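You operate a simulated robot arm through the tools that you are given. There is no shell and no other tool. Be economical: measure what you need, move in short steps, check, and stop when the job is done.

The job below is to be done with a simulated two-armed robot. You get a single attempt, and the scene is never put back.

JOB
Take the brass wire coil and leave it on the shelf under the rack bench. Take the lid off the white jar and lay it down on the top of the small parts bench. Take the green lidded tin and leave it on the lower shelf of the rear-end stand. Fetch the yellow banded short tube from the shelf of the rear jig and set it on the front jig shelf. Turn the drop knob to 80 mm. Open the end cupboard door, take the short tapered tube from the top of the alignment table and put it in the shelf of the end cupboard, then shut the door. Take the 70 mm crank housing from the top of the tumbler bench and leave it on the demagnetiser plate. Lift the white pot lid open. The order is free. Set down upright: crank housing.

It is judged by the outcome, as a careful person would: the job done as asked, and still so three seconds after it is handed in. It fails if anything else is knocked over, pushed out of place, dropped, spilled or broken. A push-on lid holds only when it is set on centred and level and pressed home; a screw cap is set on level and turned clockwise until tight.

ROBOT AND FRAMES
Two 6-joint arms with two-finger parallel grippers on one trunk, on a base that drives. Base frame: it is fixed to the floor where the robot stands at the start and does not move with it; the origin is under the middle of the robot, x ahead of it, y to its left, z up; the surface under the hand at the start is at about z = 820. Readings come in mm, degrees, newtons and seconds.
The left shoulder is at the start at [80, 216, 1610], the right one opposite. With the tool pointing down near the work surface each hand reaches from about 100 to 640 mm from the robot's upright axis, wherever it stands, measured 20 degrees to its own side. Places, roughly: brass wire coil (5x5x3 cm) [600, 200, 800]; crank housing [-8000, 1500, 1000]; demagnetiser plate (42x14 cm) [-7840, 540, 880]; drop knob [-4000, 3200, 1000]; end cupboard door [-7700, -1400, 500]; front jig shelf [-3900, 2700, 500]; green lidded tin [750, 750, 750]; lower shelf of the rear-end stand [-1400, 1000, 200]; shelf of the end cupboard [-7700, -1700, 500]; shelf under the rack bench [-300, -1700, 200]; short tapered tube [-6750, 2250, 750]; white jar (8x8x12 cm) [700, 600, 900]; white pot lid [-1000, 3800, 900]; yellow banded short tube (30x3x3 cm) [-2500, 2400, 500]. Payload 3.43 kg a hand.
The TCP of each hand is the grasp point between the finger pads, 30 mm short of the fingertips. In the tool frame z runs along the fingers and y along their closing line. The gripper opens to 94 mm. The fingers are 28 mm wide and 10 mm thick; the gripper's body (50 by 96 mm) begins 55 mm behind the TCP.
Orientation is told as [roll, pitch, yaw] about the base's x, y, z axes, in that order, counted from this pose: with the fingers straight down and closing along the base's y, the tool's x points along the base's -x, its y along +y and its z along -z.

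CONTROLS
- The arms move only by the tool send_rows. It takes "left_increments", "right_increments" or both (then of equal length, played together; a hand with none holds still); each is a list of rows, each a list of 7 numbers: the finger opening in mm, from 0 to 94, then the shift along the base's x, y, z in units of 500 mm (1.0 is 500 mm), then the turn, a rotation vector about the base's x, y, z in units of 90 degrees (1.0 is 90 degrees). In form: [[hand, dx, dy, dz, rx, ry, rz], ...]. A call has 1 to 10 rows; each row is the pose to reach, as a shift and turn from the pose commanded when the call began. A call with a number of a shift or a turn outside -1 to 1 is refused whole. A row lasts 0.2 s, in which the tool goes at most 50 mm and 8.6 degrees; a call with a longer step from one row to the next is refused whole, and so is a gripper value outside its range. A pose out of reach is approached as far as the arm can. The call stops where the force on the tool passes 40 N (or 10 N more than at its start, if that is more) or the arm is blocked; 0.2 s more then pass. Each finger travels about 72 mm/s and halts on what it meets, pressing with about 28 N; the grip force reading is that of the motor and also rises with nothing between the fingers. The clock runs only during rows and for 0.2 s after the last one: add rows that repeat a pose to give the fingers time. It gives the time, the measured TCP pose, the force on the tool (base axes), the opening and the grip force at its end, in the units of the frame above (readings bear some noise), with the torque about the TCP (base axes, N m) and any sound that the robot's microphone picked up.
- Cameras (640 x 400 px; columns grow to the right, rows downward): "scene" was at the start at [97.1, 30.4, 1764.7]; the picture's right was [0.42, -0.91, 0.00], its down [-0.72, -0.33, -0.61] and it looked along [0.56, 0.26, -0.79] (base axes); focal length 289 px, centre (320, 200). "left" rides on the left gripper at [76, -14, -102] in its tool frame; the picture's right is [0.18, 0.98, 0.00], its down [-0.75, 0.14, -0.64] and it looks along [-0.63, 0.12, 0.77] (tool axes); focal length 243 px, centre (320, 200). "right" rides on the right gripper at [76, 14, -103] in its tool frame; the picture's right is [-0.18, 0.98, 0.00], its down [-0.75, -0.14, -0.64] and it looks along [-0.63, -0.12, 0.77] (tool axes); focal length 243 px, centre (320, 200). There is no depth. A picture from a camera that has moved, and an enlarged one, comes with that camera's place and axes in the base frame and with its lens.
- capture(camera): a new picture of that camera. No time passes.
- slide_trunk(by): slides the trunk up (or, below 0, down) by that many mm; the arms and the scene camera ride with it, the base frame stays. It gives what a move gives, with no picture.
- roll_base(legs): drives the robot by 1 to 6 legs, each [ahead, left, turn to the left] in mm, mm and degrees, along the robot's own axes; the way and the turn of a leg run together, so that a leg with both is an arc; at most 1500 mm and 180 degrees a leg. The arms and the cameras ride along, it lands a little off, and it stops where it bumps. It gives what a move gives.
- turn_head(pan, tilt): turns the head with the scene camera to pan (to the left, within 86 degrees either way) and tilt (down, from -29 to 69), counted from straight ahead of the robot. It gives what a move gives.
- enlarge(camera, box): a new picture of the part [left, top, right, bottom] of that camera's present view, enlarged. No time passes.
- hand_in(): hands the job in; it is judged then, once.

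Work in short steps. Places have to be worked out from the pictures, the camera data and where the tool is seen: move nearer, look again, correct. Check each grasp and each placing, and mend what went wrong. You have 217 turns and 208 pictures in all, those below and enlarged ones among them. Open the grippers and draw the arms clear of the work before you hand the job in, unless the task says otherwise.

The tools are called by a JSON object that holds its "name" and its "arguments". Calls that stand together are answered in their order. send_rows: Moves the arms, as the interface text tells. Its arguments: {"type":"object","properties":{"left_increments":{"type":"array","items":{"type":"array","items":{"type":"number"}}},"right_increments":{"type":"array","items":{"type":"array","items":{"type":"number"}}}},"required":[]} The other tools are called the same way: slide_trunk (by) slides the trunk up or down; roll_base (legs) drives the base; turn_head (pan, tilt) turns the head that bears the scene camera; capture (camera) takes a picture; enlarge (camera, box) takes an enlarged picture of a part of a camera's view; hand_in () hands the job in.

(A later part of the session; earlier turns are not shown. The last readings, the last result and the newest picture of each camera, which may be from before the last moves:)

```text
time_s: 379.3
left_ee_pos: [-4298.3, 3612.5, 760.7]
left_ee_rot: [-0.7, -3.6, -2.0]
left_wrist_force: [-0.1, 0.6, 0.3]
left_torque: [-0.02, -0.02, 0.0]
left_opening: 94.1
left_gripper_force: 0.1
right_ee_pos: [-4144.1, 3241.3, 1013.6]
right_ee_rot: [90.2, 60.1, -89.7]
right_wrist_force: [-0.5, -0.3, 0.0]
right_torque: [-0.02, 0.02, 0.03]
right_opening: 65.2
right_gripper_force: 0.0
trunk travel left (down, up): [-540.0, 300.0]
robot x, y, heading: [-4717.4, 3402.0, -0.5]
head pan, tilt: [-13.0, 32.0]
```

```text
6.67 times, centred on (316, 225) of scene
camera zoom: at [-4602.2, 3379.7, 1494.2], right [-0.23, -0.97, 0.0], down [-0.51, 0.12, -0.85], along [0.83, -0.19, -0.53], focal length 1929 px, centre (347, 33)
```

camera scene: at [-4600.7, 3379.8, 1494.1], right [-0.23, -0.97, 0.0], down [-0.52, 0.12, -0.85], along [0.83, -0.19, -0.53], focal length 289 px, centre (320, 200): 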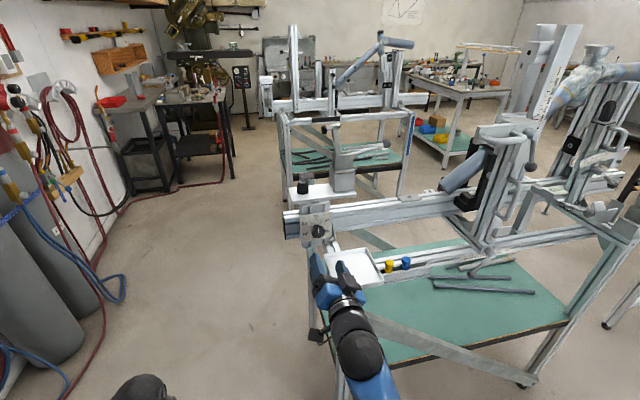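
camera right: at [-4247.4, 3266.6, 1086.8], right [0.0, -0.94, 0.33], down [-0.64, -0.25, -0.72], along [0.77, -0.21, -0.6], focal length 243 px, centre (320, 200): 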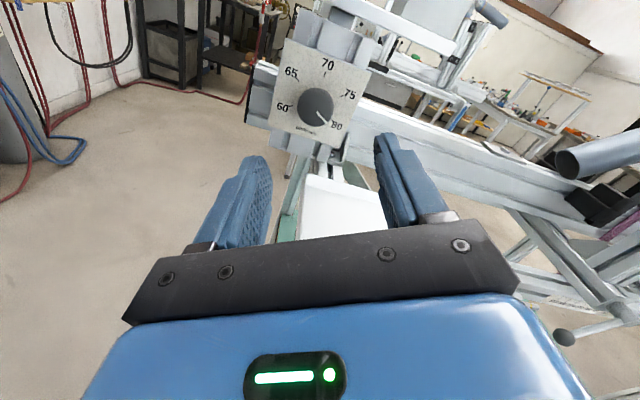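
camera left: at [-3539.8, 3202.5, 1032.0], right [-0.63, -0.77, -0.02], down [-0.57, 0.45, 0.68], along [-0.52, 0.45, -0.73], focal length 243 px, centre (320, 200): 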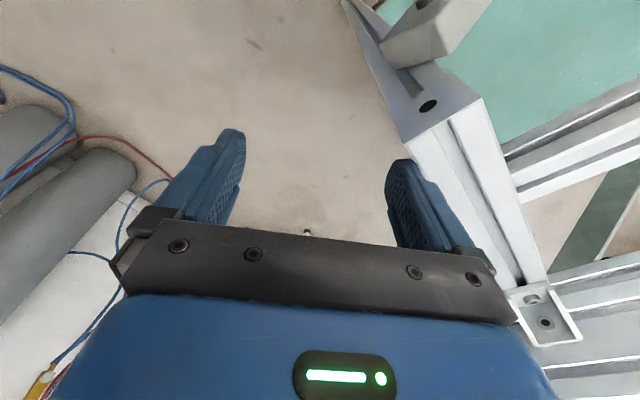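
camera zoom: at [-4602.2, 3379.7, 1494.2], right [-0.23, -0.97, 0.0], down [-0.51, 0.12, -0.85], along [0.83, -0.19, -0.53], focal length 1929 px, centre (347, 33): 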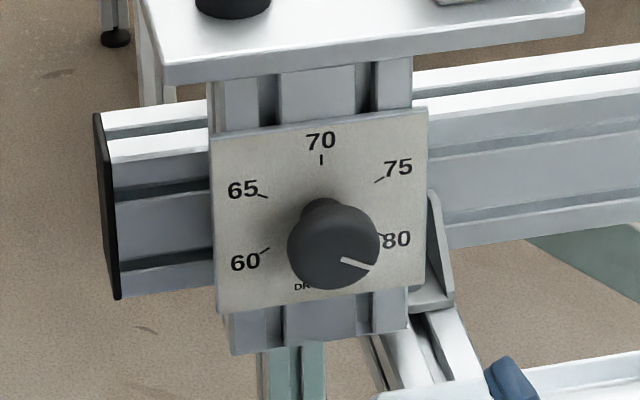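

The pointer reads 80. I unroll the right hand back to its carry pose, raise the trunk, back off and turn round to look towards the alignment table.

{"name": "send_rows", "arguments": {"right_increments": [[65, 0, 0, 0, -0.0889, 0, 0], [65, 0, 0, 0, -0.1778, 0, 0], [65, 0, 0, 0, -0.2667, 0, 0], [65, 0, 0, 0, -0.3556, 0, 0], [65, 0, 0, 0, -0.4444, 0, 0], [65, 0, 0, 0, -0.5333, 0, 0], [65, 0, 0, 0, -0.6222, 0, 0], [65, 0, 0, 0, -0.7111, 0, 0], [65, 0, 0, 0, -0.8, 0, 0], [65, 0, 0, 0, -0.8889, 0, 0]]}}

{"name": "send_rows", "arguments": {"right_increments": [[65, 0, 0, 0, -0.0889, 0, 0], [65, 0, 0, 0, -0.1778, 0, 0], [65, 0, 0, 0, -0.2667, 0, 0], [65, 0, 0, 0, -0.3556, 0, 0], [65, 0, 0, 0, -0.4444, 0, 0]]}}

{"name": "send_rows", "arguments": {"right_increments": [[65, -0.029, -0.005, -0.046, -0.0218, 0.0812, 0.0218], [65, -0.058, -0.01, -0.092, -0.0435, 0.1625, 0.0435], [65, -0.0875, -0.015, -0.138, -0.0653, 0.2437, 0.0653], [65, -0.117, -0.02, -0.183, -0.0871, 0.325, 0.0871], [65, -0.146, -0.025, -0.229, -0.1088, 0.4062, 0.1088], [65, -0.175, -0.03, -0.275, -0.1306, 0.4875, 0.1306], [65, -0.204, -0.035, -0.321, -0.1524, 0.5687, 0.1524], [65, -0.233, -0.04, -0.367, -0.1741, 0.65, 0.1741], [65, -0.2625, -0.045, -0.4125, -0.1959, 0.7312, 0.1959], [65, -0.292, -0.05, -0.458, -0.2177, 0.8125, 0.2177]]}}

{"name": "send_rows", "arguments": {"right_increments": [[65, -0.029, -0.005, -0.04, -0.0218, 0.0812, 0.0218], [65, -0.058, -0.01, -0.08, -0.0435, 0.1625, 0.0435]]}}

{"name": "roll_base", "arguments": {"legs": [[-250, 0, 0], [0, 0, 170]]}}

{"name": "slide_trunk", "arguments": {"by": 300}}

{"name": "turn_head", "arguments": {"pan": 10, "tilt": 20}}

{"name": "capture", "arguments": {"camera": "scene"}}

```text
time_s: 381.5
left_ee_pos: [-4297.9, 3612.3, 761.0]
left_ee_rot: [-0.8, -3.5, -1.9]
left_wrist_force: [0.3, -0.4, -0.2]
left_torque: [-0.03, -0.01, -0.01]
left_opening: 94.1
left_gripper_force: 0.0
right_ee_pos: [-4142.6, 3241.1, 1014.1]
right_ee_rot: [89.8, -19.9, -89.9]
right_wrist_force: [-0.3, 0.2, 0.5]
right_torque: [0.0, 0.0, -0.05]
right_opening: 65.0
right_gripper_force: 0.1
trunk travel left (down, up): [-540.0, 300.0]
robot x, y, heading: [-4715.0, 3402.4, -0.1]
head pan, tilt: [-13.0, 32.0]
```

```text
time_s: 382.7
left_ee_pos: [-4297.5, 3613.1, 761.0]
left_ee_rot: [-0.7, -3.5, -1.8]
left_wrist_force: [0.1, 0.4, 0.1]
left_torque: [0.01, -0.02, 0.01]
left_opening: 94.1
left_gripper_force: 0.0
right_ee_pos: [-4143.0, 3242.2, 1013.7]
right_ee_rot: [89.7, -59.9, -89.8]
right_wrist_force: [0.0, 0.3, 0.1]
right_torque: [0.01, 0.0, -0.02]
right_opening: 65.4
right_gripper_force: 0.1
trunk travel left (down, up): [-540.0, 300.0]
robot x, y, heading: [-4722.2, 3397.5, -0.4]
head pan, tilt: [-13.0, 32.0]
```

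```text
time_s: 384.9
left_ee_pos: [-4297.9, 3613.0, 760.4]
left_ee_rot: [-0.8, -3.4, -1.9]
left_wrist_force: [0.0, -0.5, -0.5]
left_torque: [0.0, -0.01, 0.0]
left_opening: 94.1
left_gripper_force: 0.1
right_ee_pos: [-4288.7, 3215.6, 783.8]
right_ee_rot: [4.5, -14.3, -4.5]
right_wrist_force: [0.6, -0.5, 0.4]
right_torque: [-0.02, 0.0, -0.01]
right_opening: 64.7
right_gripper_force: 0.0
trunk travel left (down, up): [-540.0, 300.0]
robot x, y, heading: [-4711.6, 3401.1, -0.7]
head pan, tilt: [-13.0, 32.0]
```

```text
time_s: 385.5
left_ee_pos: [-4298.3, 3611.4, 759.9]
left_ee_rot: [-0.8, -3.6, -1.9]
left_wrist_force: [-0.4, -0.3, -1.3]
left_torque: [-0.01, 0.0, 0.0]
left_opening: 93.8
left_gripper_force: 0.0
right_ee_pos: [-4318.1, 3211.7, 742.0]
right_ee_rot: [-0.1, 0.1, -0.1]
right_wrist_force: [-0.4, 0.4, 0.2]
right_torque: [-0.01, 0.03, 0.0]
right_opening: 65.1
right_gripper_force: 0.1
trunk travel left (down, up): [-540.0, 300.0]
robot x, y, heading: [-4717.0, 3406.9, -0.2]
head pan, tilt: [-13.0, 32.0]
```

```text
time_s: 394.2
left_ee_pos: [-5415.7, 3269.5, 760.8]
left_ee_rot: [-0.9, -3.5, 167.9]
left_wrist_force: [0.2, -0.3, 0.7]
left_torque: [0.01, -0.02, 0.02]
left_opening: 93.7
left_gripper_force: 0.1
right_ee_pos: [-5324.2, 3660.6, 740.3]
right_ee_rot: [-0.1, -0.1, 169.6]
right_wrist_force: [0.6, -0.6, 0.8]
right_torque: [0.01, 0.02, 0.02]
right_opening: 65.1
right_gripper_force: 0.2
trunk travel left (down, up): [-540.0, 300.0]
robot x, y, heading: [-4963.9, 3401.3, 169.4]
head pan, tilt: [-13.0, 32.0]
```

```text
time_s: 397.2
left_ee_pos: [-5415.5, 3269.7, 1060.8]
left_ee_rot: [-0.8, -3.5, 167.9]
left_wrist_force: [0.2, -0.2, 0.7]
left_torque: [-0.01, -0.02, -0.03]
left_opening: 94.1
left_gripper_force: 0.0
right_ee_pos: [-5324.5, 3659.7, 1041.6]
right_ee_rot: [-0.1, -0.1, 169.6]
right_wrist_force: [-1.0, 0.2, 0.2]
right_torque: [0.0, -0.01, 0.0]
right_opening: 65.0
right_gripper_force: 0.1
trunk travel left (down, up): [-840.0, 0.0]
robot x, y, heading: [-4966.9, 3406.4, 169.2]
head pan, tilt: [-13.0, 32.0]
```

```text
time_s: 398.1
left_ee_pos: [-5416.7, 3269.3, 1060.5]
left_ee_rot: [-0.8, -3.6, 167.9]
left_wrist_force: [-0.2, -0.5, 0.3]
left_torque: [0.01, -0.01, -0.01]
left_opening: 94.2
left_gripper_force: 0.2
right_ee_pos: [-5324.6, 3659.5, 1041.9]
right_ee_rot: [-0.2, 0.0, 169.7]
right_wrist_force: [0.0, 0.3, -0.4]
right_torque: [0.01, -0.01, 0.0]
right_opening: 65.1
right_gripper_force: 0.0
trunk travel left (down, up): [-840.0, 0.0]
robot x, y, heading: [-4963.1, 3404.7, 169.4]
head pan, tilt: [10.0, 20.0]
```

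```text
54 pictures are left
camera scene: at [-5090.3, 3408.1, 1813.2], right [0.01, 1.0, 0.0], down [0.34, 0.0, -0.94], along [-0.94, 0.01, -0.34], focal length 289 px, centre (320, 200)
```

scene: 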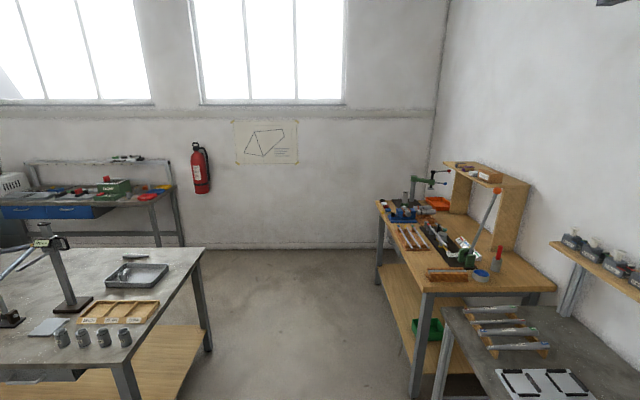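

The alignment table (x −5970…−6800, y up to 2650) is at left. I turn the head to view its far edge near (−6750,2250).

{"name": "turn_head", "arguments": {"pan": 45, "tilt": 28}}

{"name": "capture", "arguments": {"camera": "scene"}}

```text
time_s: 399.1
left_ee_pos: [-5415.6, 3269.9, 1059.9]
left_ee_rot: [-0.9, -3.5, 167.8]
left_wrist_force: [0.7, 0.3, -0.5]
left_torque: [0.01, 0.05, -0.01]
left_opening: 93.9
left_gripper_force: 0.1
right_ee_pos: [-5324.7, 3659.6, 1041.0]
right_ee_rot: [-0.1, 0.0, 169.5]
right_wrist_force: [0.3, -0.4, 0.3]
right_torque: [-0.02, 0.03, -0.01]
right_opening: 65.1
right_gripper_force: 0.0
trunk travel left (down, up): [-840.0, 0.0]
robot x, y, heading: [-4966.1, 3399.3, 169.4]
head pan, tilt: [45.0, 28.0]
```

```text
53 pictures are left
camera scene: at [-5072.3, 3355.5, 1800.4], right [-0.56, 0.83, 0.0], down [0.39, 0.27, -0.88], along [-0.73, -0.5, -0.47], focal length 289 px, centre (320, 200)
```

scene: 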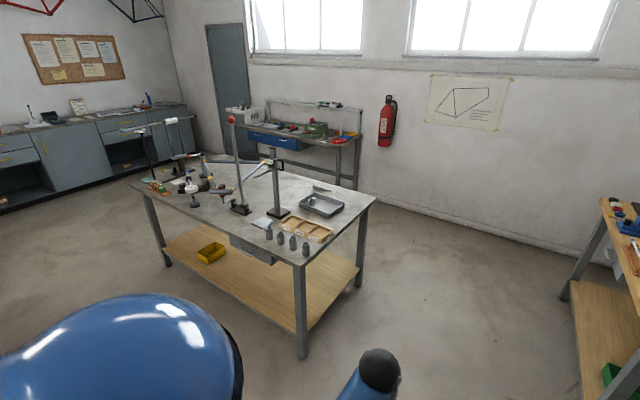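

The tapered tube should project near (323,191), beside the grey tray. I enlarge there.

{"name": "enlarge", "arguments": {"camera": "scene", "box": [230, 160, 390, 260]}}

```text
4.00 times, centred on (310, 210) of scene
camera zoom: at [-5072.3, 3355.5, 1800.4], right [-0.56, 0.83, 0.0], down [0.39, 0.27, -0.88], along [-0.73, -0.5, -0.47], focal length 1157 px, centre (360, 160)
```

zoom: 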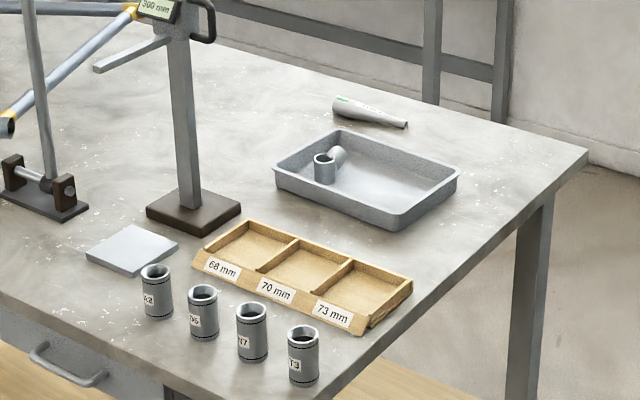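

The tapered tube lies along y at (−6740, 2158…2319), beyond the tray. I drive round to the table's +y side, facing −y, with the right arm in line with it.

{"name": "roll_base", "arguments": {"legs": [[0, 0, 10.6], [1500, 0, 0], [110, 0, 0], [0, 0, 90], [330, 0, 0]]}}

{"name": "turn_head", "arguments": {"pan": -10, "tilt": 45}}

{"name": "capture", "arguments": {"camera": "scene"}}

```text
time_s: 413.7
left_ee_pos: [-6366.0, 2650.9, 1062.0]
left_ee_rot: [-0.8, -3.7, -91.6]
left_wrist_force: [-0.1, 0.0, -0.7]
left_torque: [-0.01, -0.01, 0.03]
left_opening: 94.0
left_gripper_force: 0.1
right_ee_pos: [-6766.5, 2671.5, 1042.4]
right_ee_rot: [-0.1, -0.2, -90.0]
right_wrist_force: [0.6, 0.6, -0.8]
right_torque: [-0.03, 0.02, 0.04]
right_opening: 65.0
right_gripper_force: 0.1
trunk travel left (down, up): [-840.0, 0.0]
robot x, y, heading: [-6576.2, 3065.0, -90.0]
head pan, tilt: [45.0, 28.0]
```

```text
time_s: 414.9
left_ee_pos: [-6366.6, 2648.9, 1061.1]
left_ee_rot: [-0.8, -3.6, -91.7]
left_wrist_force: [-0.1, -0.1, -1.1]
left_torque: [0.01, 0.0, 0.02]
left_opening: 94.0
left_gripper_force: 0.1
right_ee_pos: [-6766.5, 2669.5, 1042.0]
right_ee_rot: [0.0, -0.1, -89.9]
right_wrist_force: [0.0, 0.2, -0.4]
right_torque: [0.0, 0.0, 0.0]
right_opening: 64.9
right_gripper_force: 0.1
trunk travel left (down, up): [-840.0, 0.0]
robot x, y, heading: [-6579.6, 3066.1, -90.1]
head pan, tilt: [-10.0, 45.0]
```

```text
51 pictures are left
camera scene: at [-6593.5, 2956.7, 1774.6], right [-0.98, 0.17, 0.0], down [0.12, 0.7, -0.71], along [-0.12, -0.7, -0.71], focal length 289 px, centre (320, 200)
```

scene: 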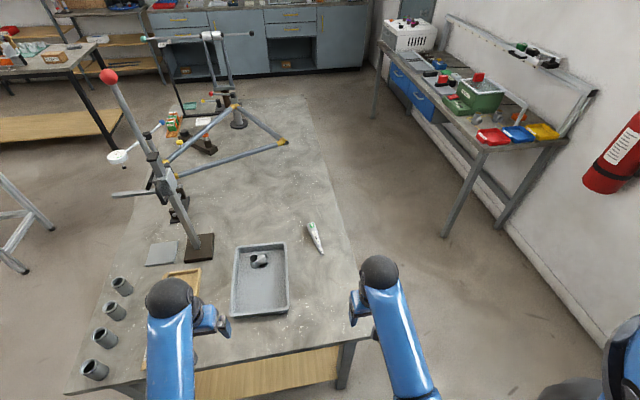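

Tube centre ≈ (−6688,2266), z≈867, turned 11° from the y axis. I drive ahead 200 and bring the right hand, tilted 45° and yawed 11°, above it.

{"name": "roll_base", "arguments": {"legs": [[200, 0, 0]]}}

{"name": "send_rows", "arguments": {"right_increments": [[50, 0.025, -0.05, -0.02, -0.083, -0.0082, 0.0198], [50, 0.05, -0.1, -0.04, -0.166, -0.0164, 0.0397], [50, 0.075, -0.15, -0.07, -0.249, -0.0247, 0.0595], [50, 0.1, -0.2, -0.1, -0.332, -0.0329, 0.0793], [50, 0.125, -0.26, -0.13, -0.415, -0.0411, 0.0992], [50, 0.15, -0.32, -0.16, -0.498, -0.0493, 0.119], [50, 0.15, -0.34, -0.17, -0.498, -0.0493, 0.119]]}}

{"name": "capture", "arguments": {"camera": "right"}}

{"name": "enlarge", "arguments": {"camera": "scene", "box": [240, 180, 400, 280]}}

```text
time_s: 416.4
left_ee_pos: [-6365.1, 2494.5, 1060.5]
left_ee_rot: [-0.8, -3.5, -91.8]
left_wrist_force: [-0.3, -0.3, 0.7]
left_torque: [0.02, 0.02, 0.01]
left_opening: 94.1
left_gripper_force: 0.0
right_ee_pos: [-6768.1, 2513.1, 1041.0]
right_ee_rot: [-0.2, 0.0, -89.9]
right_wrist_force: [0.0, -0.9, 0.7]
right_torque: [0.03, -0.02, 0.02]
right_opening: 64.9
right_gripper_force: 0.0
trunk travel left (down, up): [-840.0, 0.0]
robot x, y, heading: [-6576.9, 2915.1, -90.1]
head pan, tilt: [-10.0, 45.0]
stopped in leg 1: the robot was blocked; the commanded pose is now the measured one
```

```text
time_s: 418.0
left_ee_pos: [-6365.9, 2494.3, 1059.9]
left_ee_rot: [-0.7, -3.4, -91.6]
left_wrist_force: [0.2, -0.3, 0.4]
left_torque: [0.02, 0.01, 0.0]
left_opening: 93.8
left_gripper_force: 0.0
right_ee_pos: [-6690.4, 2343.3, 955.5]
right_ee_rot: [0.0, -45.1, -78.6]
right_wrist_force: [-0.6, 0.5, -0.2]
right_torque: [0.01, -0.02, 0.02]
right_opening: 49.7
right_gripper_force: 0.0
trunk travel left (down, up): [-840.0, 0.0]
robot x, y, heading: [-6578.0, 2914.6, -90.0]
head pan, tilt: [-10.0, 45.0]
```

```text
50 pictures are left
camera right: at [-6702.4, 2469.2, 974.8], right [0.99, 0.07, 0.13], down [-0.12, -0.1, 0.99], along [0.08, -0.99, -0.09], focal length 243 px, centre (320, 200)
```

right: 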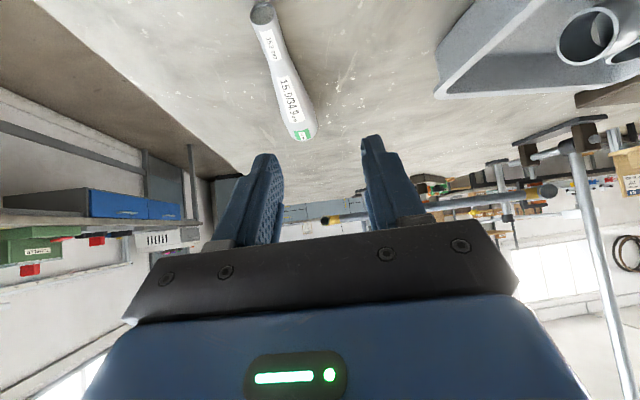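

```text
4.00 times, centred on (320, 230) of scene
camera zoom: at [-6593.6, 2800.6, 1774.4], right [-0.98, 0.18, 0.0], down [0.12, 0.7, -0.71], along [-0.12, -0.7, -0.71], focal length 1157 px, centre (320, 80)
```

zoom: 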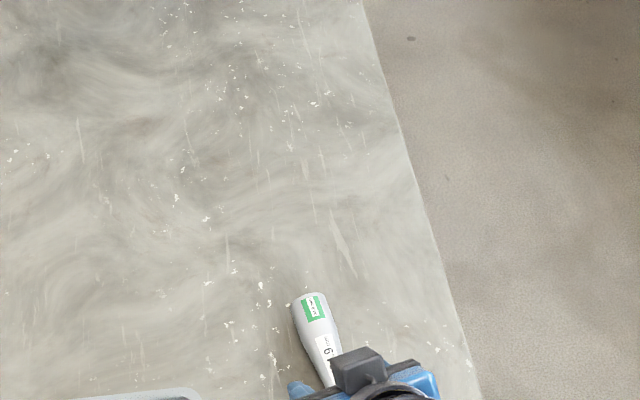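

Tube runs (−6710,2356)→(−6690,2205); I correct position and yaw slightly, descend with small last steps, and close.

{"name": "send_rows", "arguments": {"right_increments": [[50, -0.025, -0.06, 0, 0, 0, -0.03], [50, -0.025, -0.086, -0.04, 0, 0, -0.04], [50, -0.025, -0.086, -0.08, 0, 0, -0.04], [50, -0.025, -0.086, -0.11, 0, 0, -0.04], [50, -0.025, -0.086, -0.12, 0, 0, -0.04], [50, -0.025, -0.086, -0.128, 0, 0, -0.04], [50, -0.025, -0.086, -0.134, 0, 0, -0.04]]}}

{"name": "capture", "arguments": {"camera": "right"}}

```text
time_s: 419.6
left_ee_pos: [-6365.8, 2495.3, 1061.5]
left_ee_rot: [-0.9, -3.6, -91.8]
left_wrist_force: [-0.5, 0.3, 0.5]
left_torque: [-0.01, -0.01, -0.01]
left_opening: 94.0
left_gripper_force: 0.1
right_ee_pos: [-6703.0, 2301.8, 889.6]
right_ee_rot: [0.0, -45.0, -82.2]
right_wrist_force: [-0.6, 0.6, -1.3]
right_torque: [-0.02, 0.0, 0.01]
right_opening: 50.0
right_gripper_force: 0.1
trunk travel left (down, up): [-840.0, 0.0]
robot x, y, heading: [-6574.7, 2914.1, -90.2]
head pan, tilt: [-10.0, 45.0]
```

```text
48 pictures are left
camera right: at [-6707.1, 2428.3, 908.9], right [0.99, 0.0, 0.13], down [-0.13, -0.09, 0.99], along [0.01, -1.0, -0.09], focal length 243 px, centre (320, 200)
```

right: 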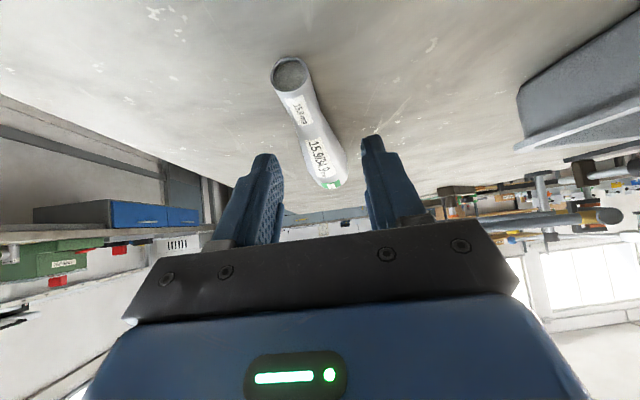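

Triangulation gives tube z≈849, so the table is at ≈838. I go 34 mm further forward and 18 mm lower in small steps, then close.

{"name": "send_rows", "arguments": {"right_increments": [[50, 0.003, -0.04, 0, 0, 0, 0], [50, 0.004, -0.068, 0, 0, 0, 0], [50, 0.004, -0.068, -0.016, 0, 0, 0], [50, 0.004, -0.068, -0.026, 0, 0, 0], [50, 0.004, -0.068, -0.034, 0, 0, 0], [5, 0.004, -0.068, -0.034, 0, 0, 0], [5, 0.004, -0.068, -0.034, 0, 0, 0], [5, 0.004, -0.068, -0.034, 0, 0, 0]]}}

{"name": "capture", "arguments": {"camera": "right"}}

```text
time_s: 421.4
left_ee_pos: [-6365.3, 2494.0, 1060.8]
left_ee_rot: [-0.8, -3.6, -91.6]
left_wrist_force: [0.2, -0.2, -0.5]
left_torque: [-0.02, 0.03, -0.03]
left_opening: 94.1
left_gripper_force: 0.1
right_ee_pos: [-6702.3, 2267.7, 872.4]
right_ee_rot: [-0.1, -45.1, -82.2]
right_wrist_force: [-1.5, -0.1, 0.6]
right_torque: [0.02, 0.03, -0.04]
right_opening: 30.5
right_gripper_force: 27.8
trunk travel left (down, up): [-840.0, 0.0]
robot x, y, heading: [-6579.0, 2912.5, -90.1]
head pan, tilt: [-10.0, 45.0]
```

```text
47 pictures are left
camera right: at [-6705.3, 2394.5, 891.8], right [0.99, 0.0, 0.13], down [-0.13, -0.1, 0.99], along [0.01, -1.0, -0.09], focal length 243 px, centre (320, 200)
```

right: 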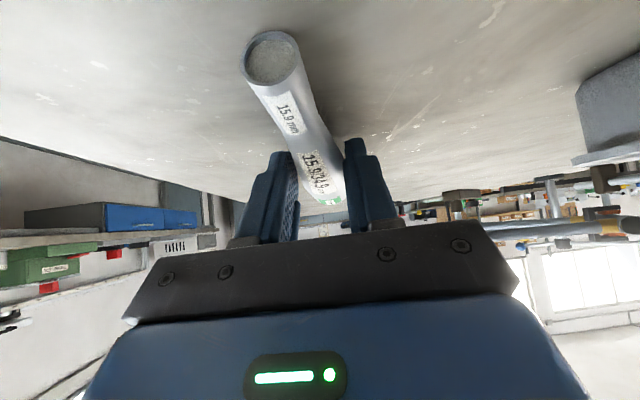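

The tube is gripped at 30.5 mm. I lift and check that it follows.

{"name": "send_rows", "arguments": {"right_increments": [[5, 0, 0, 0.03, 0, 0, 0], [5, 0, 0, 0.08, 0, 0, 0], [5, 0, 0.03, 0.15, 0, 0, 0], [5, 0, 0.08, 0.22, 0, 0, 0]]}}

{"name": "capture", "arguments": {"camera": "right"}}

```text
time_s: 422.4
left_ee_pos: [-6366.2, 2495.9, 1062.0]
left_ee_rot: [-0.8, -3.6, -91.6]
left_wrist_force: [0.9, 0.1, 1.0]
left_torque: [-0.01, 0.0, -0.05]
left_opening: 93.8
left_gripper_force: 0.0
right_ee_pos: [-6702.4, 2307.9, 983.4]
right_ee_rot: [-0.1, -45.1, -82.2]
right_wrist_force: [-0.2, -0.8, -1.6]
right_torque: [0.03, -0.01, 0.01]
right_opening: 30.7
right_gripper_force: 28.1
trunk travel left (down, up): [-840.0, 0.0]
robot x, y, heading: [-6578.0, 2917.3, -90.1]
head pan, tilt: [-10.0, 45.0]
```

```text
46 pictures are left
camera right: at [-6705.3, 2435.5, 1001.8], right [0.99, 0.0, 0.13], down [-0.13, -0.09, 0.99], along [0.02, -1.0, -0.09], focal length 243 px, centre (320, 200)
```

right: 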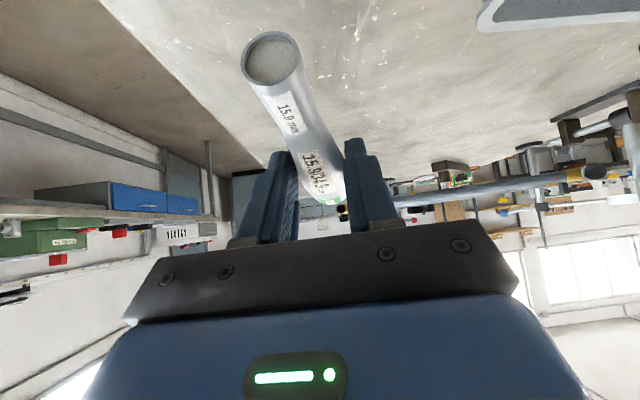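

The tapered tube is held. I tuck it in and drive round into the aisle in front of the tumbler bench, turning to face it, then look for the crank housings.

{"name": "send_rows", "arguments": {"right_increments": [[5, 0, 0.08, 0.02, 0, 0, 0], [5, 0, 0.16, 0.04, 0, 0, 0], [5, 0, 0.24, 0.06, 0, 0, 0]]}}

{"name": "roll_base", "arguments": {"legs": [[-350, 0, 0], [0, -575, 0], [1245, 0, 0], [0, 0, -90], [0, 350, 0]]}}

{"name": "turn_head", "arguments": {"pan": 5, "tilt": 35}}

{"name": "capture", "arguments": {"camera": "scene"}}

```text
time_s: 423.2
left_ee_pos: [-6365.8, 2495.9, 1061.2]
left_ee_rot: [-0.8, -3.7, -91.7]
left_wrist_force: [-0.2, 0.7, 0.0]
left_torque: [-0.02, 0.0, -0.04]
left_opening: 94.1
left_gripper_force: 0.1
right_ee_pos: [-6703.2, 2428.8, 1014.7]
right_ee_rot: [0.0, -45.2, -82.2]
right_wrist_force: [-0.2, -0.1, -1.3]
right_torque: [0.02, -0.02, 0.0]
right_opening: 30.7
right_gripper_force: 27.8
trunk travel left (down, up): [-840.0, 0.0]
robot x, y, heading: [-6578.9, 2914.0, -90.0]
head pan, tilt: [-10.0, 45.0]
```

```text
time_s: 439.9
left_ee_pos: [-7566.9, 1464.1, 1061.6]
left_ee_rot: [-0.7, -3.6, 178.9]
left_wrist_force: [-0.2, 0.7, 0.0]
left_torque: [-0.03, 0.03, 0.03]
left_opening: 94.3
left_gripper_force: 0.1
right_ee_pos: [-7641.3, 1799.2, 1012.5]
right_ee_rot: [0.1, -45.2, -171.7]
right_wrist_force: [-0.3, -0.3, -0.9]
right_torque: [-0.03, -0.04, -0.02]
right_opening: 29.7
right_gripper_force: 28.2
trunk travel left (down, up): [-840.0, 0.0]
robot x, y, heading: [-7152.6, 1674.1, -179.5]
head pan, tilt: [-10.0, 45.0]
```

```text
time_s: 440.6
left_ee_pos: [-7568.3, 1461.1, 1060.9]
left_ee_rot: [-0.8, -3.6, 179.0]
left_wrist_force: [0.2, -0.1, -0.4]
left_torque: [-0.05, -0.02, 0.01]
left_opening: 93.9
left_gripper_force: 0.1
right_ee_pos: [-7640.0, 1797.5, 1014.6]
right_ee_rot: [-0.1, -45.1, -171.5]
right_wrist_force: [1.3, -1.1, -2.1]
right_torque: [-0.01, -0.01, -0.01]
right_opening: 29.9
right_gripper_force: 28.6
trunk travel left (down, up): [-840.0, 0.0]
robot x, y, heading: [-7153.2, 1677.8, -179.2]
head pan, tilt: [5.0, 35.0]
```

```text
45 pictures are left
camera scene: at [-7271.2, 1669.2, 1789.3], right [-0.1, 1.0, 0.0], down [0.57, 0.06, -0.82], along [-0.81, -0.08, -0.57], focal length 289 px, centre (320, 200)
```

scene: 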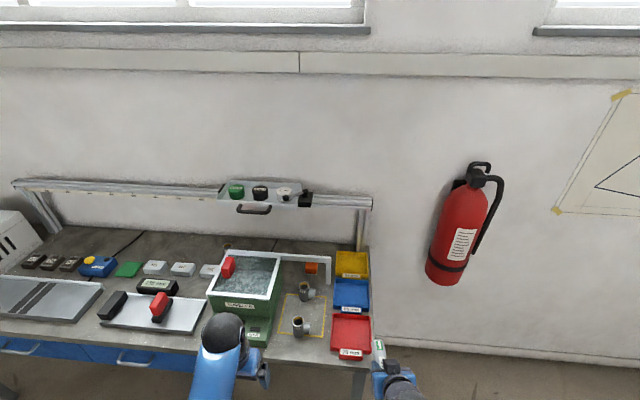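

The yellow-framed area holds two crank housings, and the striped plate at left (≈−7842,571) is the demagnetiser plate. I enlarge the housings.

{"name": "enlarge", "arguments": {"camera": "scene", "box": [210, 230, 402, 370]}}

```text
2.86 times, centred on (306, 300) of scene
camera zoom: at [-7271.2, 1669.2, 1789.3], right [-0.1, 1.0, 0.0], down [0.57, 0.06, -0.82], along [-0.81, -0.08, -0.57], focal length 827 px, centre (360, -86)
```

zoom: 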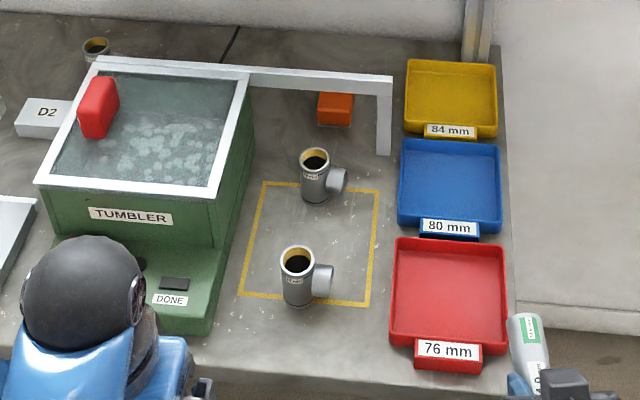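

I zoom tightly to read the labels on the housings.

{"name": "enlarge", "arguments": {"camera": "scene", "box": [284, 272, 332, 342]}}

{"name": "enlarge", "arguments": {"camera": "scene", "box": [225, 236, 265, 261]}}

```text
5.71 times, centred on (308, 307) of scene
camera zoom: at [-7271.2, 1669.2, 1789.3], right [-0.1, 1.0, 0.0], down [0.57, 0.06, -0.82], along [-0.81, -0.08, -0.57], focal length 1653 px, centre (389, -411)
```

zoom: 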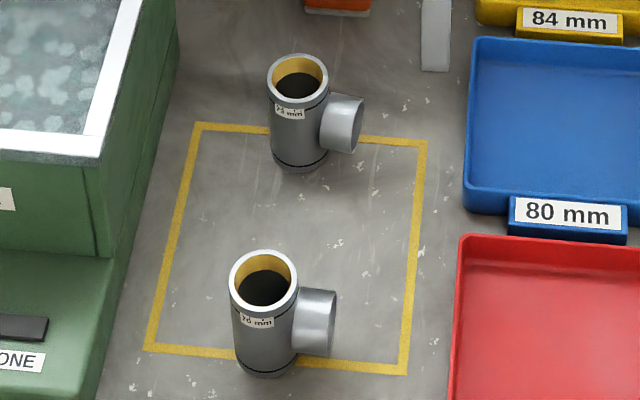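

```text
16.00 times, centred on (245, 248) of scene
camera zoom: at [-7271.2, 1669.2, 1789.3], right [-0.1, 1.0, 0.0], down [0.57, 0.06, -0.82], along [-0.81, -0.08, -0.57], focal length 4630 px, centre (1520, -576)
```

zoom: 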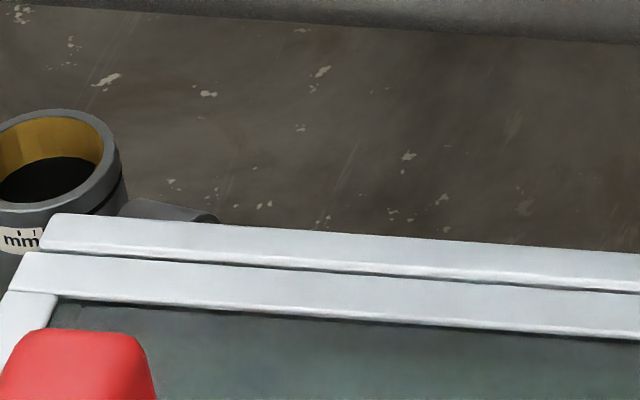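

Labels read "7? mm"; I zoom each one further.

{"name": "enlarge", "arguments": {"camera": "scene", "box": [302, 284, 318, 294]}}

{"name": "enlarge", "arguments": {"camera": "scene", "box": [298, 322, 314, 332]}}

{"name": "enlarge", "arguments": {"camera": "scene", "box": [215, 242, 239, 257]}}

```text
16.00 times, centred on (310, 289) of scene
camera zoom: at [-7271.2, 1669.2, 1789.3], right [-0.1, 1.0, 0.0], down [0.57, 0.06, -0.82], along [-0.81, -0.08, -0.57], focal length 4630 px, centre (480, -1224)
```

zoom: 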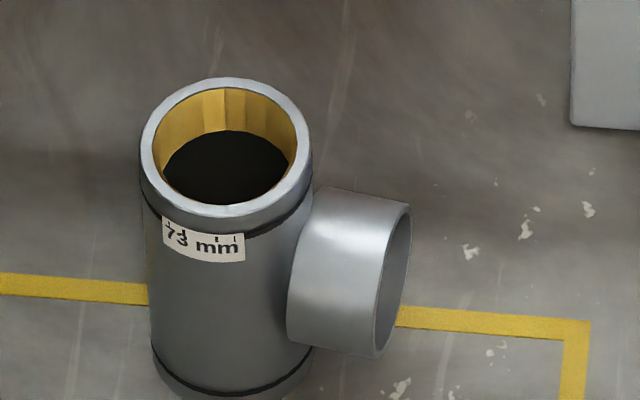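

```text
16.00 times, centred on (306, 327) of scene
camera zoom: at [-7271.2, 1669.2, 1789.3], right [-0.1, 1.0, 0.0], down [0.57, 0.06, -0.82], along [-0.81, -0.08, -0.57], focal length 4630 px, centre (544, -1832)
```

zoom: 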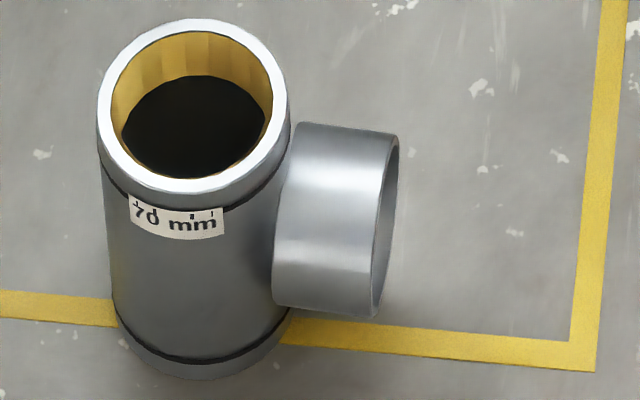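

```text
16.00 times, centred on (227, 250) of scene
camera zoom: at [-7271.2, 1669.2, 1789.3], right [-0.1, 1.0, 0.0], down [0.57, 0.06, -0.82], along [-0.81, -0.08, -0.57], focal length 4630 px, centre (1808, -592)
```

zoom: 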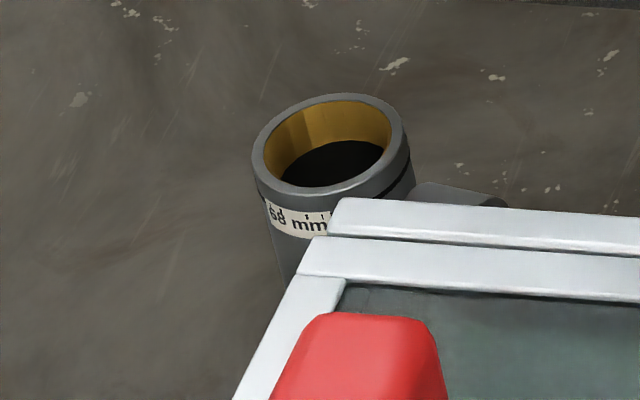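

The near housing reads "70 mm", at about (−7802,1545), with its side tube towards +y. I drive ahead 150, level the left hand, and turn it so its fingers close along x.

{"name": "roll_base", "arguments": {"legs": [[150, 0, 0]]}}

{"name": "send_rows", "arguments": {"left_increments": [[80, -0.05, 0.05, 0, -0.0096, -0.04, 0], [80, -0.1, 0.1, -0.01, -0.0096, -0.04, 0], [80, -0.16, 0.16, -0.02, -0.0096, -0.04, 0]]}}

{"name": "send_rows", "arguments": {"left_increments": [[80, 0, 0, 0, 0, 0, 0.093], [80, 0, 0, 0, 0, 0, 0.186], [80, 0, 0, 0, 0, 0, 0.279], [80, 0, 0, 0, 0, 0, 0.372], [80, 0, 0, 0, 0, 0, 0.465], [80, 0, 0, 0, 0, 0, 0.558], [80, 0, 0, 0, 0, 0, 0.651], [80, 0, 0, 0, 0, 0, 0.744], [80, 0, 0, 0, 0, 0, 0.837], [80, 0, 0, 0, 0, 0, 0.93]]}}

{"name": "capture", "arguments": {"camera": "left"}}

```text
time_s: 442.0
left_ee_pos: [-7714.5, 1459.8, 1061.4]
left_ee_rot: [-0.8, -3.8, 179.0]
left_wrist_force: [0.0, -0.1, -0.6]
left_torque: [-0.01, 0.0, 0.01]
left_opening: 94.1
left_gripper_force: 0.0
right_ee_pos: [-7787.4, 1797.3, 1014.1]
right_ee_rot: [-0.2, -45.3, -171.6]
right_wrist_force: [0.2, 0.1, -1.2]
right_torque: [-0.02, -0.06, -0.03]
right_opening: 29.7
right_gripper_force: 27.9
trunk travel left (down, up): [-840.0, 0.0]
robot x, y, heading: [-7299.5, 1678.9, -179.3]
head pan, tilt: [5.0, 35.0]
```

```text
time_s: 442.8
left_ee_pos: [-7797.7, 1540.5, 1048.7]
left_ee_rot: [-0.1, 0.1, 179.0]
left_wrist_force: [0.6, -0.1, 0.1]
left_torque: [-0.04, 0.01, 0.01]
left_opening: 79.8
left_gripper_force: 0.0
left hand out of reach, approached as far as the arm can: row 1, 2
right_ee_pos: [-7790.4, 1796.8, 1011.6]
right_ee_rot: [-0.1, -44.9, -171.6]
right_wrist_force: [0.9, 0.5, -0.5]
right_torque: [0.03, 0.0, -0.01]
right_opening: 29.9
right_gripper_force: 27.8
trunk travel left (down, up): [-840.0, 0.0]
robot x, y, heading: [-7303.5, 1676.8, -179.5]
head pan, tilt: [5.0, 35.0]
```

```text
time_s: 445.0
left_ee_pos: [-7797.6, 1539.8, 1051.3]
left_ee_rot: [0.0, 0.1, -97.2]
left_wrist_force: [0.7, 0.6, -0.7]
left_torque: [0.03, -0.03, -0.02]
left_opening: 79.8
left_gripper_force: 0.1
right_ee_pos: [-7789.6, 1795.4, 1013.2]
right_ee_rot: [-0.1, -45.1, -171.6]
right_wrist_force: [0.2, 0.4, -0.6]
right_torque: [0.01, 0.02, -0.01]
right_opening: 29.9
right_gripper_force: 27.9
trunk travel left (down, up): [-840.0, 0.0]
robot x, y, heading: [-7302.3, 1680.5, -179.4]
head pan, tilt: [5.0, 35.0]
```

```text
38 pictures are left
camera left: at [-7802.1, 1616.9, 1153.1], right [1.0, 0.06, 0.0], down [0.05, -0.77, 0.64], along [0.04, -0.64, -0.77], focal length 243 px, centre (320, 200)
```

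left: 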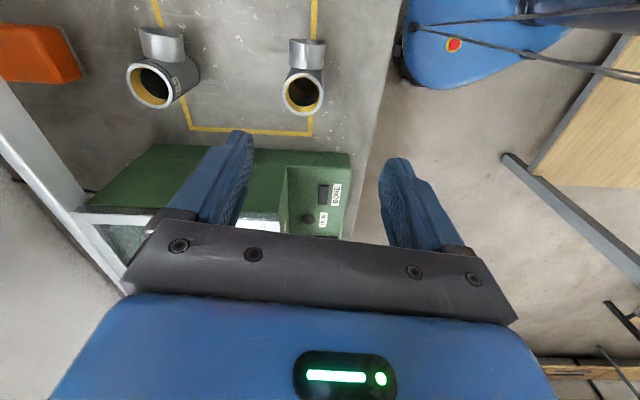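

The 70 mm housing's axis is at about (−7813.5,1548). I align, descend to z≈897 and close on its body.

{"name": "send_rows", "arguments": {"left_increments": [[80, -0.032, 0.016, 0, 0, 0, 0.07], [80, -0.032, 0.016, -0.08, 0, 0, 0.07], [80, -0.032, 0.016, -0.16, 0, 0, 0.07], [80, -0.032, 0.016, -0.24, 0, 0, 0.07], [80, -0.032, 0.016, -0.29, 0, 0, 0.07], [80, -0.032, 0.016, -0.308, 0, 0, 0.07], [20, -0.032, 0.016, -0.308, 0, 0, 0.07], [20, -0.032, 0.016, -0.308, 0, 0, 0.07], [20, -0.032, 0.016, -0.308, 0, 0, 0.07]]}}

{"name": "capture", "arguments": {"camera": "left"}}

```text
time_s: 447.0
left_ee_pos: [-7813.8, 1546.9, 897.2]
left_ee_rot: [0.0, 0.0, -91.1]
left_wrist_force: [0.4, -0.8, 1.6]
left_torque: [-0.01, -0.02, 0.0]
left_opening: 39.3
left_gripper_force: 28.2
right_ee_pos: [-7788.6, 1796.4, 1012.6]
right_ee_rot: [-0.1, -45.1, -171.6]
right_wrist_force: [-0.2, -0.5, -1.3]
right_torque: [-0.02, -0.03, -0.01]
right_opening: 29.7
right_gripper_force: 28.5
trunk travel left (down, up): [-840.0, 0.0]
robot x, y, heading: [-7302.4, 1678.5, -179.4]
head pan, tilt: [5.0, 35.0]
```

```text
37 pictures are left
camera left: at [-7825.5, 1623.8, 999.6], right [0.99, 0.17, 0.0], down [0.13, -0.76, 0.64], along [0.11, -0.63, -0.77], focal length 243 px, centre (320, 200)
```

left: 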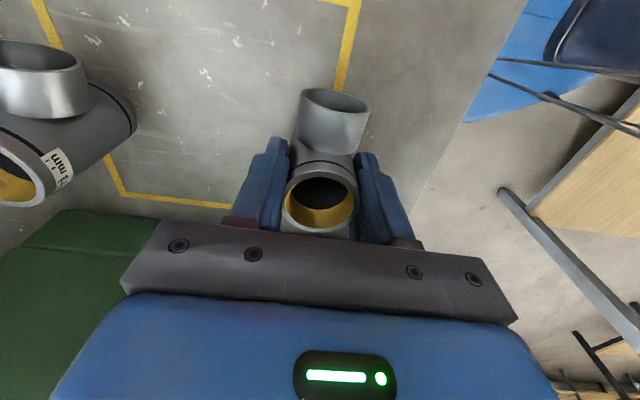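

Gripped at 39.3 mm. I lift, back off, drive sideways to the demagnetiser plate and look.

{"name": "send_rows", "arguments": {"left_increments": [[20, 0, 0, 0.03, 0, 0, 0], [20, 0, 0, 0.1, 0, 0, 0], [20, 0, 0, 0.19, 0, 0, 0], [20, 0, 0, 0.28, 0, 0, 0]]}}

{"name": "roll_base", "arguments": {"legs": [[-230, 0, -0.5], [0, 976, 0]]}}

{"name": "turn_head", "arguments": {"pan": 10, "tilt": 40}}

{"name": "capture", "arguments": {"camera": "scene"}}

```text
time_s: 448.0
left_ee_pos: [-7814.5, 1547.9, 1036.0]
left_ee_rot: [0.0, 0.0, -91.0]
left_wrist_force: [-1.2, -0.5, -0.9]
left_torque: [-0.02, -0.03, 0.0]
left_opening: 39.1
left_gripper_force: 28.1
right_ee_pos: [-7790.6, 1796.3, 1012.3]
right_ee_rot: [-0.1, -45.1, -171.6]
right_wrist_force: [-0.1, -0.1, -0.9]
right_torque: [-0.03, 0.0, -0.01]
right_opening: 29.6
right_gripper_force: 28.2
trunk travel left (down, up): [-840.0, 0.0]
robot x, y, heading: [-7301.6, 1674.7, -179.4]
head pan, tilt: [5.0, 35.0]
```

```text
time_s: 452.9
left_ee_pos: [-7580.0, 868.9, 1033.4]
left_ee_rot: [0.4, 0.3, -82.2]
left_wrist_force: [0.0, -0.2, -2.1]
left_torque: [0.05, 0.0, 0.02]
left_opening: 39.0
left_gripper_force: 27.5
right_ee_pos: [-7595.0, 1118.3, 1010.1]
right_ee_rot: [-0.5, -44.8, -162.5]
right_wrist_force: [-0.3, -0.2, -1.0]
right_torque: [0.05, -0.05, 0.01]
right_opening: 29.7
right_gripper_force: 28.2
trunk travel left (down, up): [-840.0, 0.0]
robot x, y, heading: [-7094.1, 1079.1, -170.7]
head pan, tilt: [5.0, 35.0]
stopped in leg 2: the robot was blocked; the commanded pose is now the measured one
```

```text
time_s: 453.6
left_ee_pos: [-7577.1, 872.3, 1033.6]
left_ee_rot: [0.1, 0.1, -82.2]
left_wrist_force: [-0.4, -0.4, -0.3]
left_torque: [0.02, -0.03, 0.01]
left_opening: 39.0
left_gripper_force: 28.2
right_ee_pos: [-7592.9, 1121.7, 1011.9]
right_ee_rot: [-0.3, -44.8, -162.6]
right_wrist_force: [0.0, -1.3, 0.2]
right_torque: [-0.01, -0.02, -0.01]
right_opening: 29.3
right_gripper_force: 27.7
trunk travel left (down, up): [-840.0, 0.0]
robot x, y, heading: [-7094.1, 1081.0, -170.8]
head pan, tilt: [10.0, 40.0]
```

```text
36 pictures are left
camera scene: at [-7206.5, 1042.9, 1781.5], right [-0.33, 0.94, 0.0], down [0.61, 0.21, -0.76], along [-0.72, -0.25, -0.64], focal length 289 px, centre (320, 200)
```

scene: 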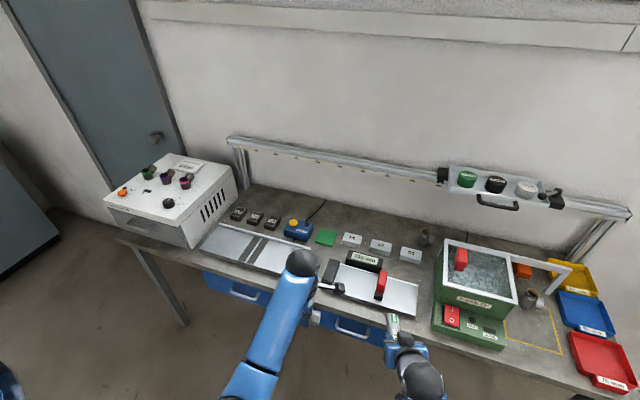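

The base touched the alignment table's edge; nothing else. I move forward a little, straighten, and go on sideways to the demagnetiser plate (centre ≈ −7838,540).

{"name": "roll_base", "arguments": {"legs": [[110, 0, 0], [0, 0, -8.8], [0, 374, 0]]}}

{"name": "capture", "arguments": {"camera": "left"}}

```text
time_s: 457.4
left_ee_pos: [-7707.7, 564.8, 1037.9]
left_ee_rot: [0.0, -0.1, -91.3]
left_wrist_force: [-0.5, 0.5, -0.5]
left_torque: [-0.04, 0.01, -0.02]
left_opening: 39.1
left_gripper_force: 28.1
right_ee_pos: [-7684.2, 813.2, 1011.7]
right_ee_rot: [0.0, -45.0, -171.9]
right_wrist_force: [0.2, 0.0, -1.5]
right_torque: [0.01, -0.01, 0.0]
right_opening: 29.5
right_gripper_force: 27.9
trunk travel left (down, up): [-840.0, 0.0]
robot x, y, heading: [-7194.5, 690.8, -179.8]
head pan, tilt: [10.0, 40.0]
```

```text
35 pictures are left
camera left: at [-7720.5, 641.0, 1139.0], right [0.99, 0.16, 0.0], down [0.12, -0.76, 0.64], along [0.1, -0.64, -0.77], focal length 243 px, centre (320, 200)
```

left: 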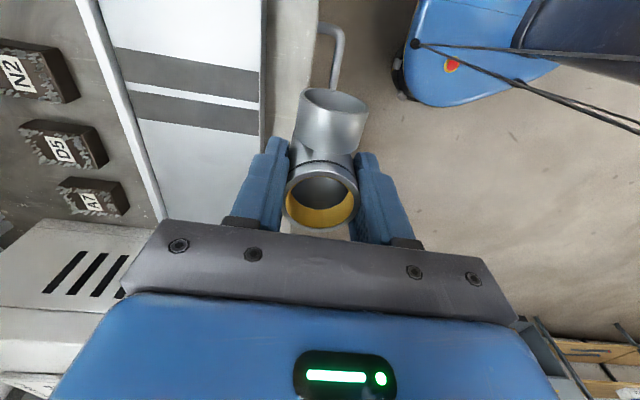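

The plate spans x −7910…−7767 with its middle at y≈552. I drive ahead 131 and lower the housing in small steps.

{"name": "roll_base", "arguments": {"legs": [[131, 0, 0]]}}

{"name": "send_rows", "arguments": {"left_increments": [[20, 0, -0.01, -0.08, 0, 0, 0], [20, 0, -0.02, -0.15, 0, 0, 0], [20, 0, -0.02, -0.18, 0, 0, 0], [20, 0, -0.02, -0.194, 0, 0, 0], [20, 0, -0.02, -0.204, 0, 0, 0], [20, 0, -0.02, -0.214, 0, 0, 0], [20, 0, -0.02, -0.222, 0, 0, 0], [20, 0, -0.02, -0.23, 0, 0, 0], [20, 0, -0.02, -0.238, 0, 0, 0], [20, 0, -0.02, -0.246, 0, 0, 0]]}}

{"name": "capture", "arguments": {"camera": "left"}}

```text
time_s: 458.7
left_ee_pos: [-7832.9, 562.2, 1038.2]
left_ee_rot: [-0.2, 0.1, -91.3]
left_wrist_force: [0.6, -0.5, -0.7]
left_torque: [-0.04, 0.02, 0.01]
left_opening: 39.2
left_gripper_force: 27.3
right_ee_pos: [-7810.1, 810.6, 1015.2]
right_ee_rot: [-0.2, -45.3, -171.8]
right_wrist_force: [0.3, 0.0, -1.4]
right_torque: [0.02, -0.02, 0.01]
right_opening: 29.3
right_gripper_force: 27.7
trunk travel left (down, up): [-840.0, 0.0]
robot x, y, heading: [-7328.2, 688.6, -179.5]
head pan, tilt: [10.0, 40.0]
```

```text
time_s: 460.8
left_ee_pos: [-7837.6, 552.6, 918.8]
left_ee_rot: [-0.1, 0.0, -91.4]
left_wrist_force: [5.8, -0.2, 16.8]
left_torque: [0.11, -0.52, -0.05]
left_opening: 38.9
left_gripper_force: 28.4
right_ee_pos: [-7810.9, 810.6, 1012.5]
right_ee_rot: [-0.1, -45.0, -171.9]
right_wrist_force: [-0.2, 0.5, -0.7]
right_torque: [0.0, -0.02, 0.0]
right_opening: 29.3
right_gripper_force: 27.8
trunk travel left (down, up): [-840.0, 0.0]
robot x, y, heading: [-7328.8, 688.3, -179.7]
head pan, tilt: [10.0, 40.0]
stopped in row 10 (left hand): the force on the tool passed its limit at 48 N (the readings are from after the stop); the commanded pose is now the measured one
```

```text
34 pictures are left
camera left: at [-7849.5, 628.3, 1022.3], right [0.99, 0.16, 0.0], down [0.13, -0.76, 0.64], along [0.1, -0.63, -0.77], focal length 243 px, centre (320, 200)
```

left: 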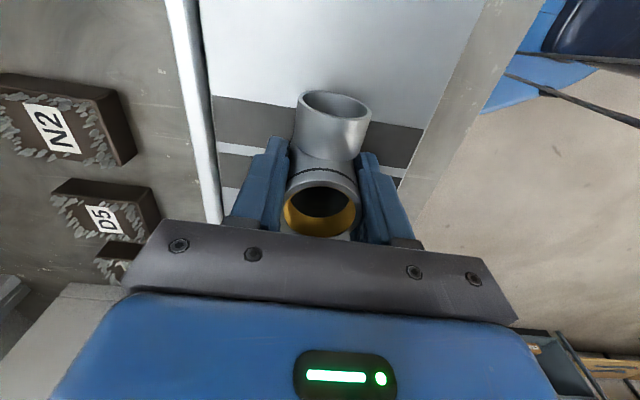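

On the plate, upright. I open and rise straight up, then check it stands.

{"name": "send_rows", "arguments": {"left_increments": [[42, 0, 0, 0.003, 0, 0, 0], [65, 0, 0, 0.003, 0, 0, 0], [70, 0, 0, 0.003, 0, 0, 0], [70, 0, 0, 0.06, 0, 0, 0], [70, 0, 0, 0.15, 0, 0, 0], [70, 0, 0, 0.24, 0, 0, 0]]}}

{"name": "capture", "arguments": {"camera": "left"}}

```text
time_s: 462.2
left_ee_pos: [-7838.3, 550.5, 1037.1]
left_ee_rot: [-0.1, 0.0, -91.3]
left_wrist_force: [0.3, -0.3, 0.5]
left_torque: [-0.01, 0.02, 0.02]
left_opening: 69.9
left_gripper_force: 0.0
right_ee_pos: [-7812.9, 809.8, 1011.9]
right_ee_rot: [-0.2, -45.0, -171.8]
right_wrist_force: [0.1, 0.3, -1.1]
right_torque: [-0.03, -0.03, 0.01]
right_opening: 29.5
right_gripper_force: 28.0
trunk travel left (down, up): [-840.0, 0.0]
robot x, y, heading: [-7323.4, 687.6, -179.8]
head pan, tilt: [10.0, 40.0]
```

```text
33 pictures are left
camera left: at [-7850.8, 626.8, 1140.7], right [0.99, 0.16, 0.0], down [0.12, -0.76, 0.64], along [0.1, -0.63, -0.77], focal length 243 px, centre (320, 200)
```

left: 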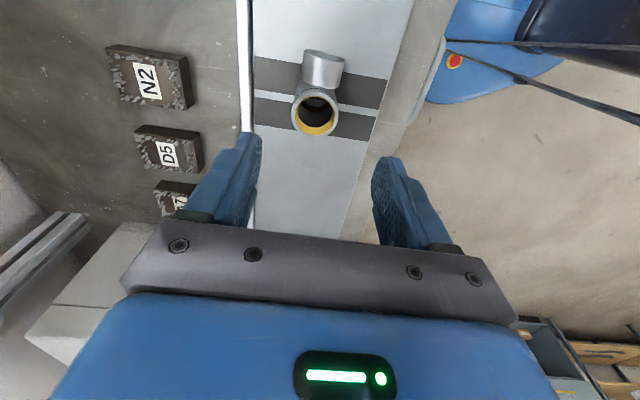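

The housing stands upright on the plate. I back off, turn to face −y and drive toward the end cupboard to look.

{"name": "roll_base", "arguments": {"legs": [[-170, 0, 0], [0, 0, 89.7], [1100, 0, 0]]}}

{"name": "turn_head", "arguments": {"pan": -15, "tilt": 35}}

{"name": "capture", "arguments": {"camera": "scene"}}

```text
time_s: 472.8
left_ee_pos: [-6998.5, -926.1, 1037.9]
left_ee_rot: [-0.1, 0.1, -0.7]
left_wrist_force: [-0.1, -0.5, 0.1]
left_torque: [-0.04, 0.0, 0.03]
left_opening: 69.8
left_gripper_force: 0.1
right_ee_pos: [-7257.8, -903.3, 1012.3]
right_ee_rot: [-0.2, -45.0, -81.2]
right_wrist_force: [0.0, 0.0, -0.5]
right_torque: [0.03, -0.01, -0.02]
right_opening: 28.6
right_gripper_force: 27.7
trunk travel left (down, up): [-840.0, 0.0]
robot x, y, heading: [-7140.0, -415.2, -89.1]
head pan, tilt: [10.0, 40.0]
```

```text
time_s: 473.6
left_ee_pos: [-6999.1, -926.5, 1038.7]
left_ee_rot: [0.0, 0.0, -0.8]
left_wrist_force: [0.1, 0.5, 0.1]
left_torque: [-0.01, -0.01, -0.01]
left_opening: 69.9
left_gripper_force: 0.1
right_ee_pos: [-7258.9, -902.7, 1010.2]
right_ee_rot: [-0.2, -44.9, -81.2]
right_wrist_force: [0.8, 0.3, -0.5]
right_torque: [0.05, -0.01, -0.01]
right_opening: 28.4
right_gripper_force: 27.9
trunk travel left (down, up): [-840.0, 0.0]
robot x, y, heading: [-7136.7, -416.2, -89.4]
head pan, tilt: [-15.0, 35.0]
```

```text
32 pictures are left
camera scene: at [-7163.6, -533.0, 1789.3], right [-0.97, 0.24, 0.0], down [0.14, 0.56, -0.82], along [-0.2, -0.79, -0.57], focal length 289 px, centre (320, 200)
```

scene: 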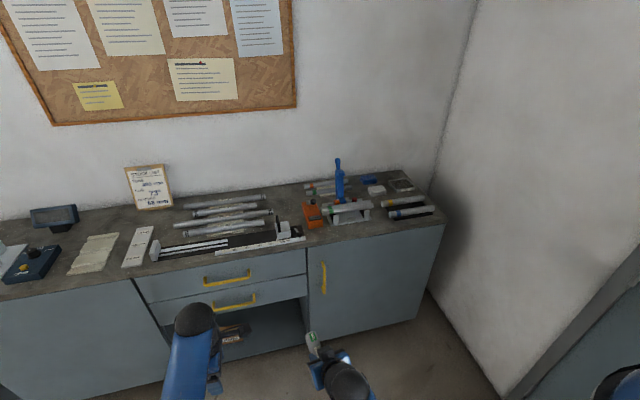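

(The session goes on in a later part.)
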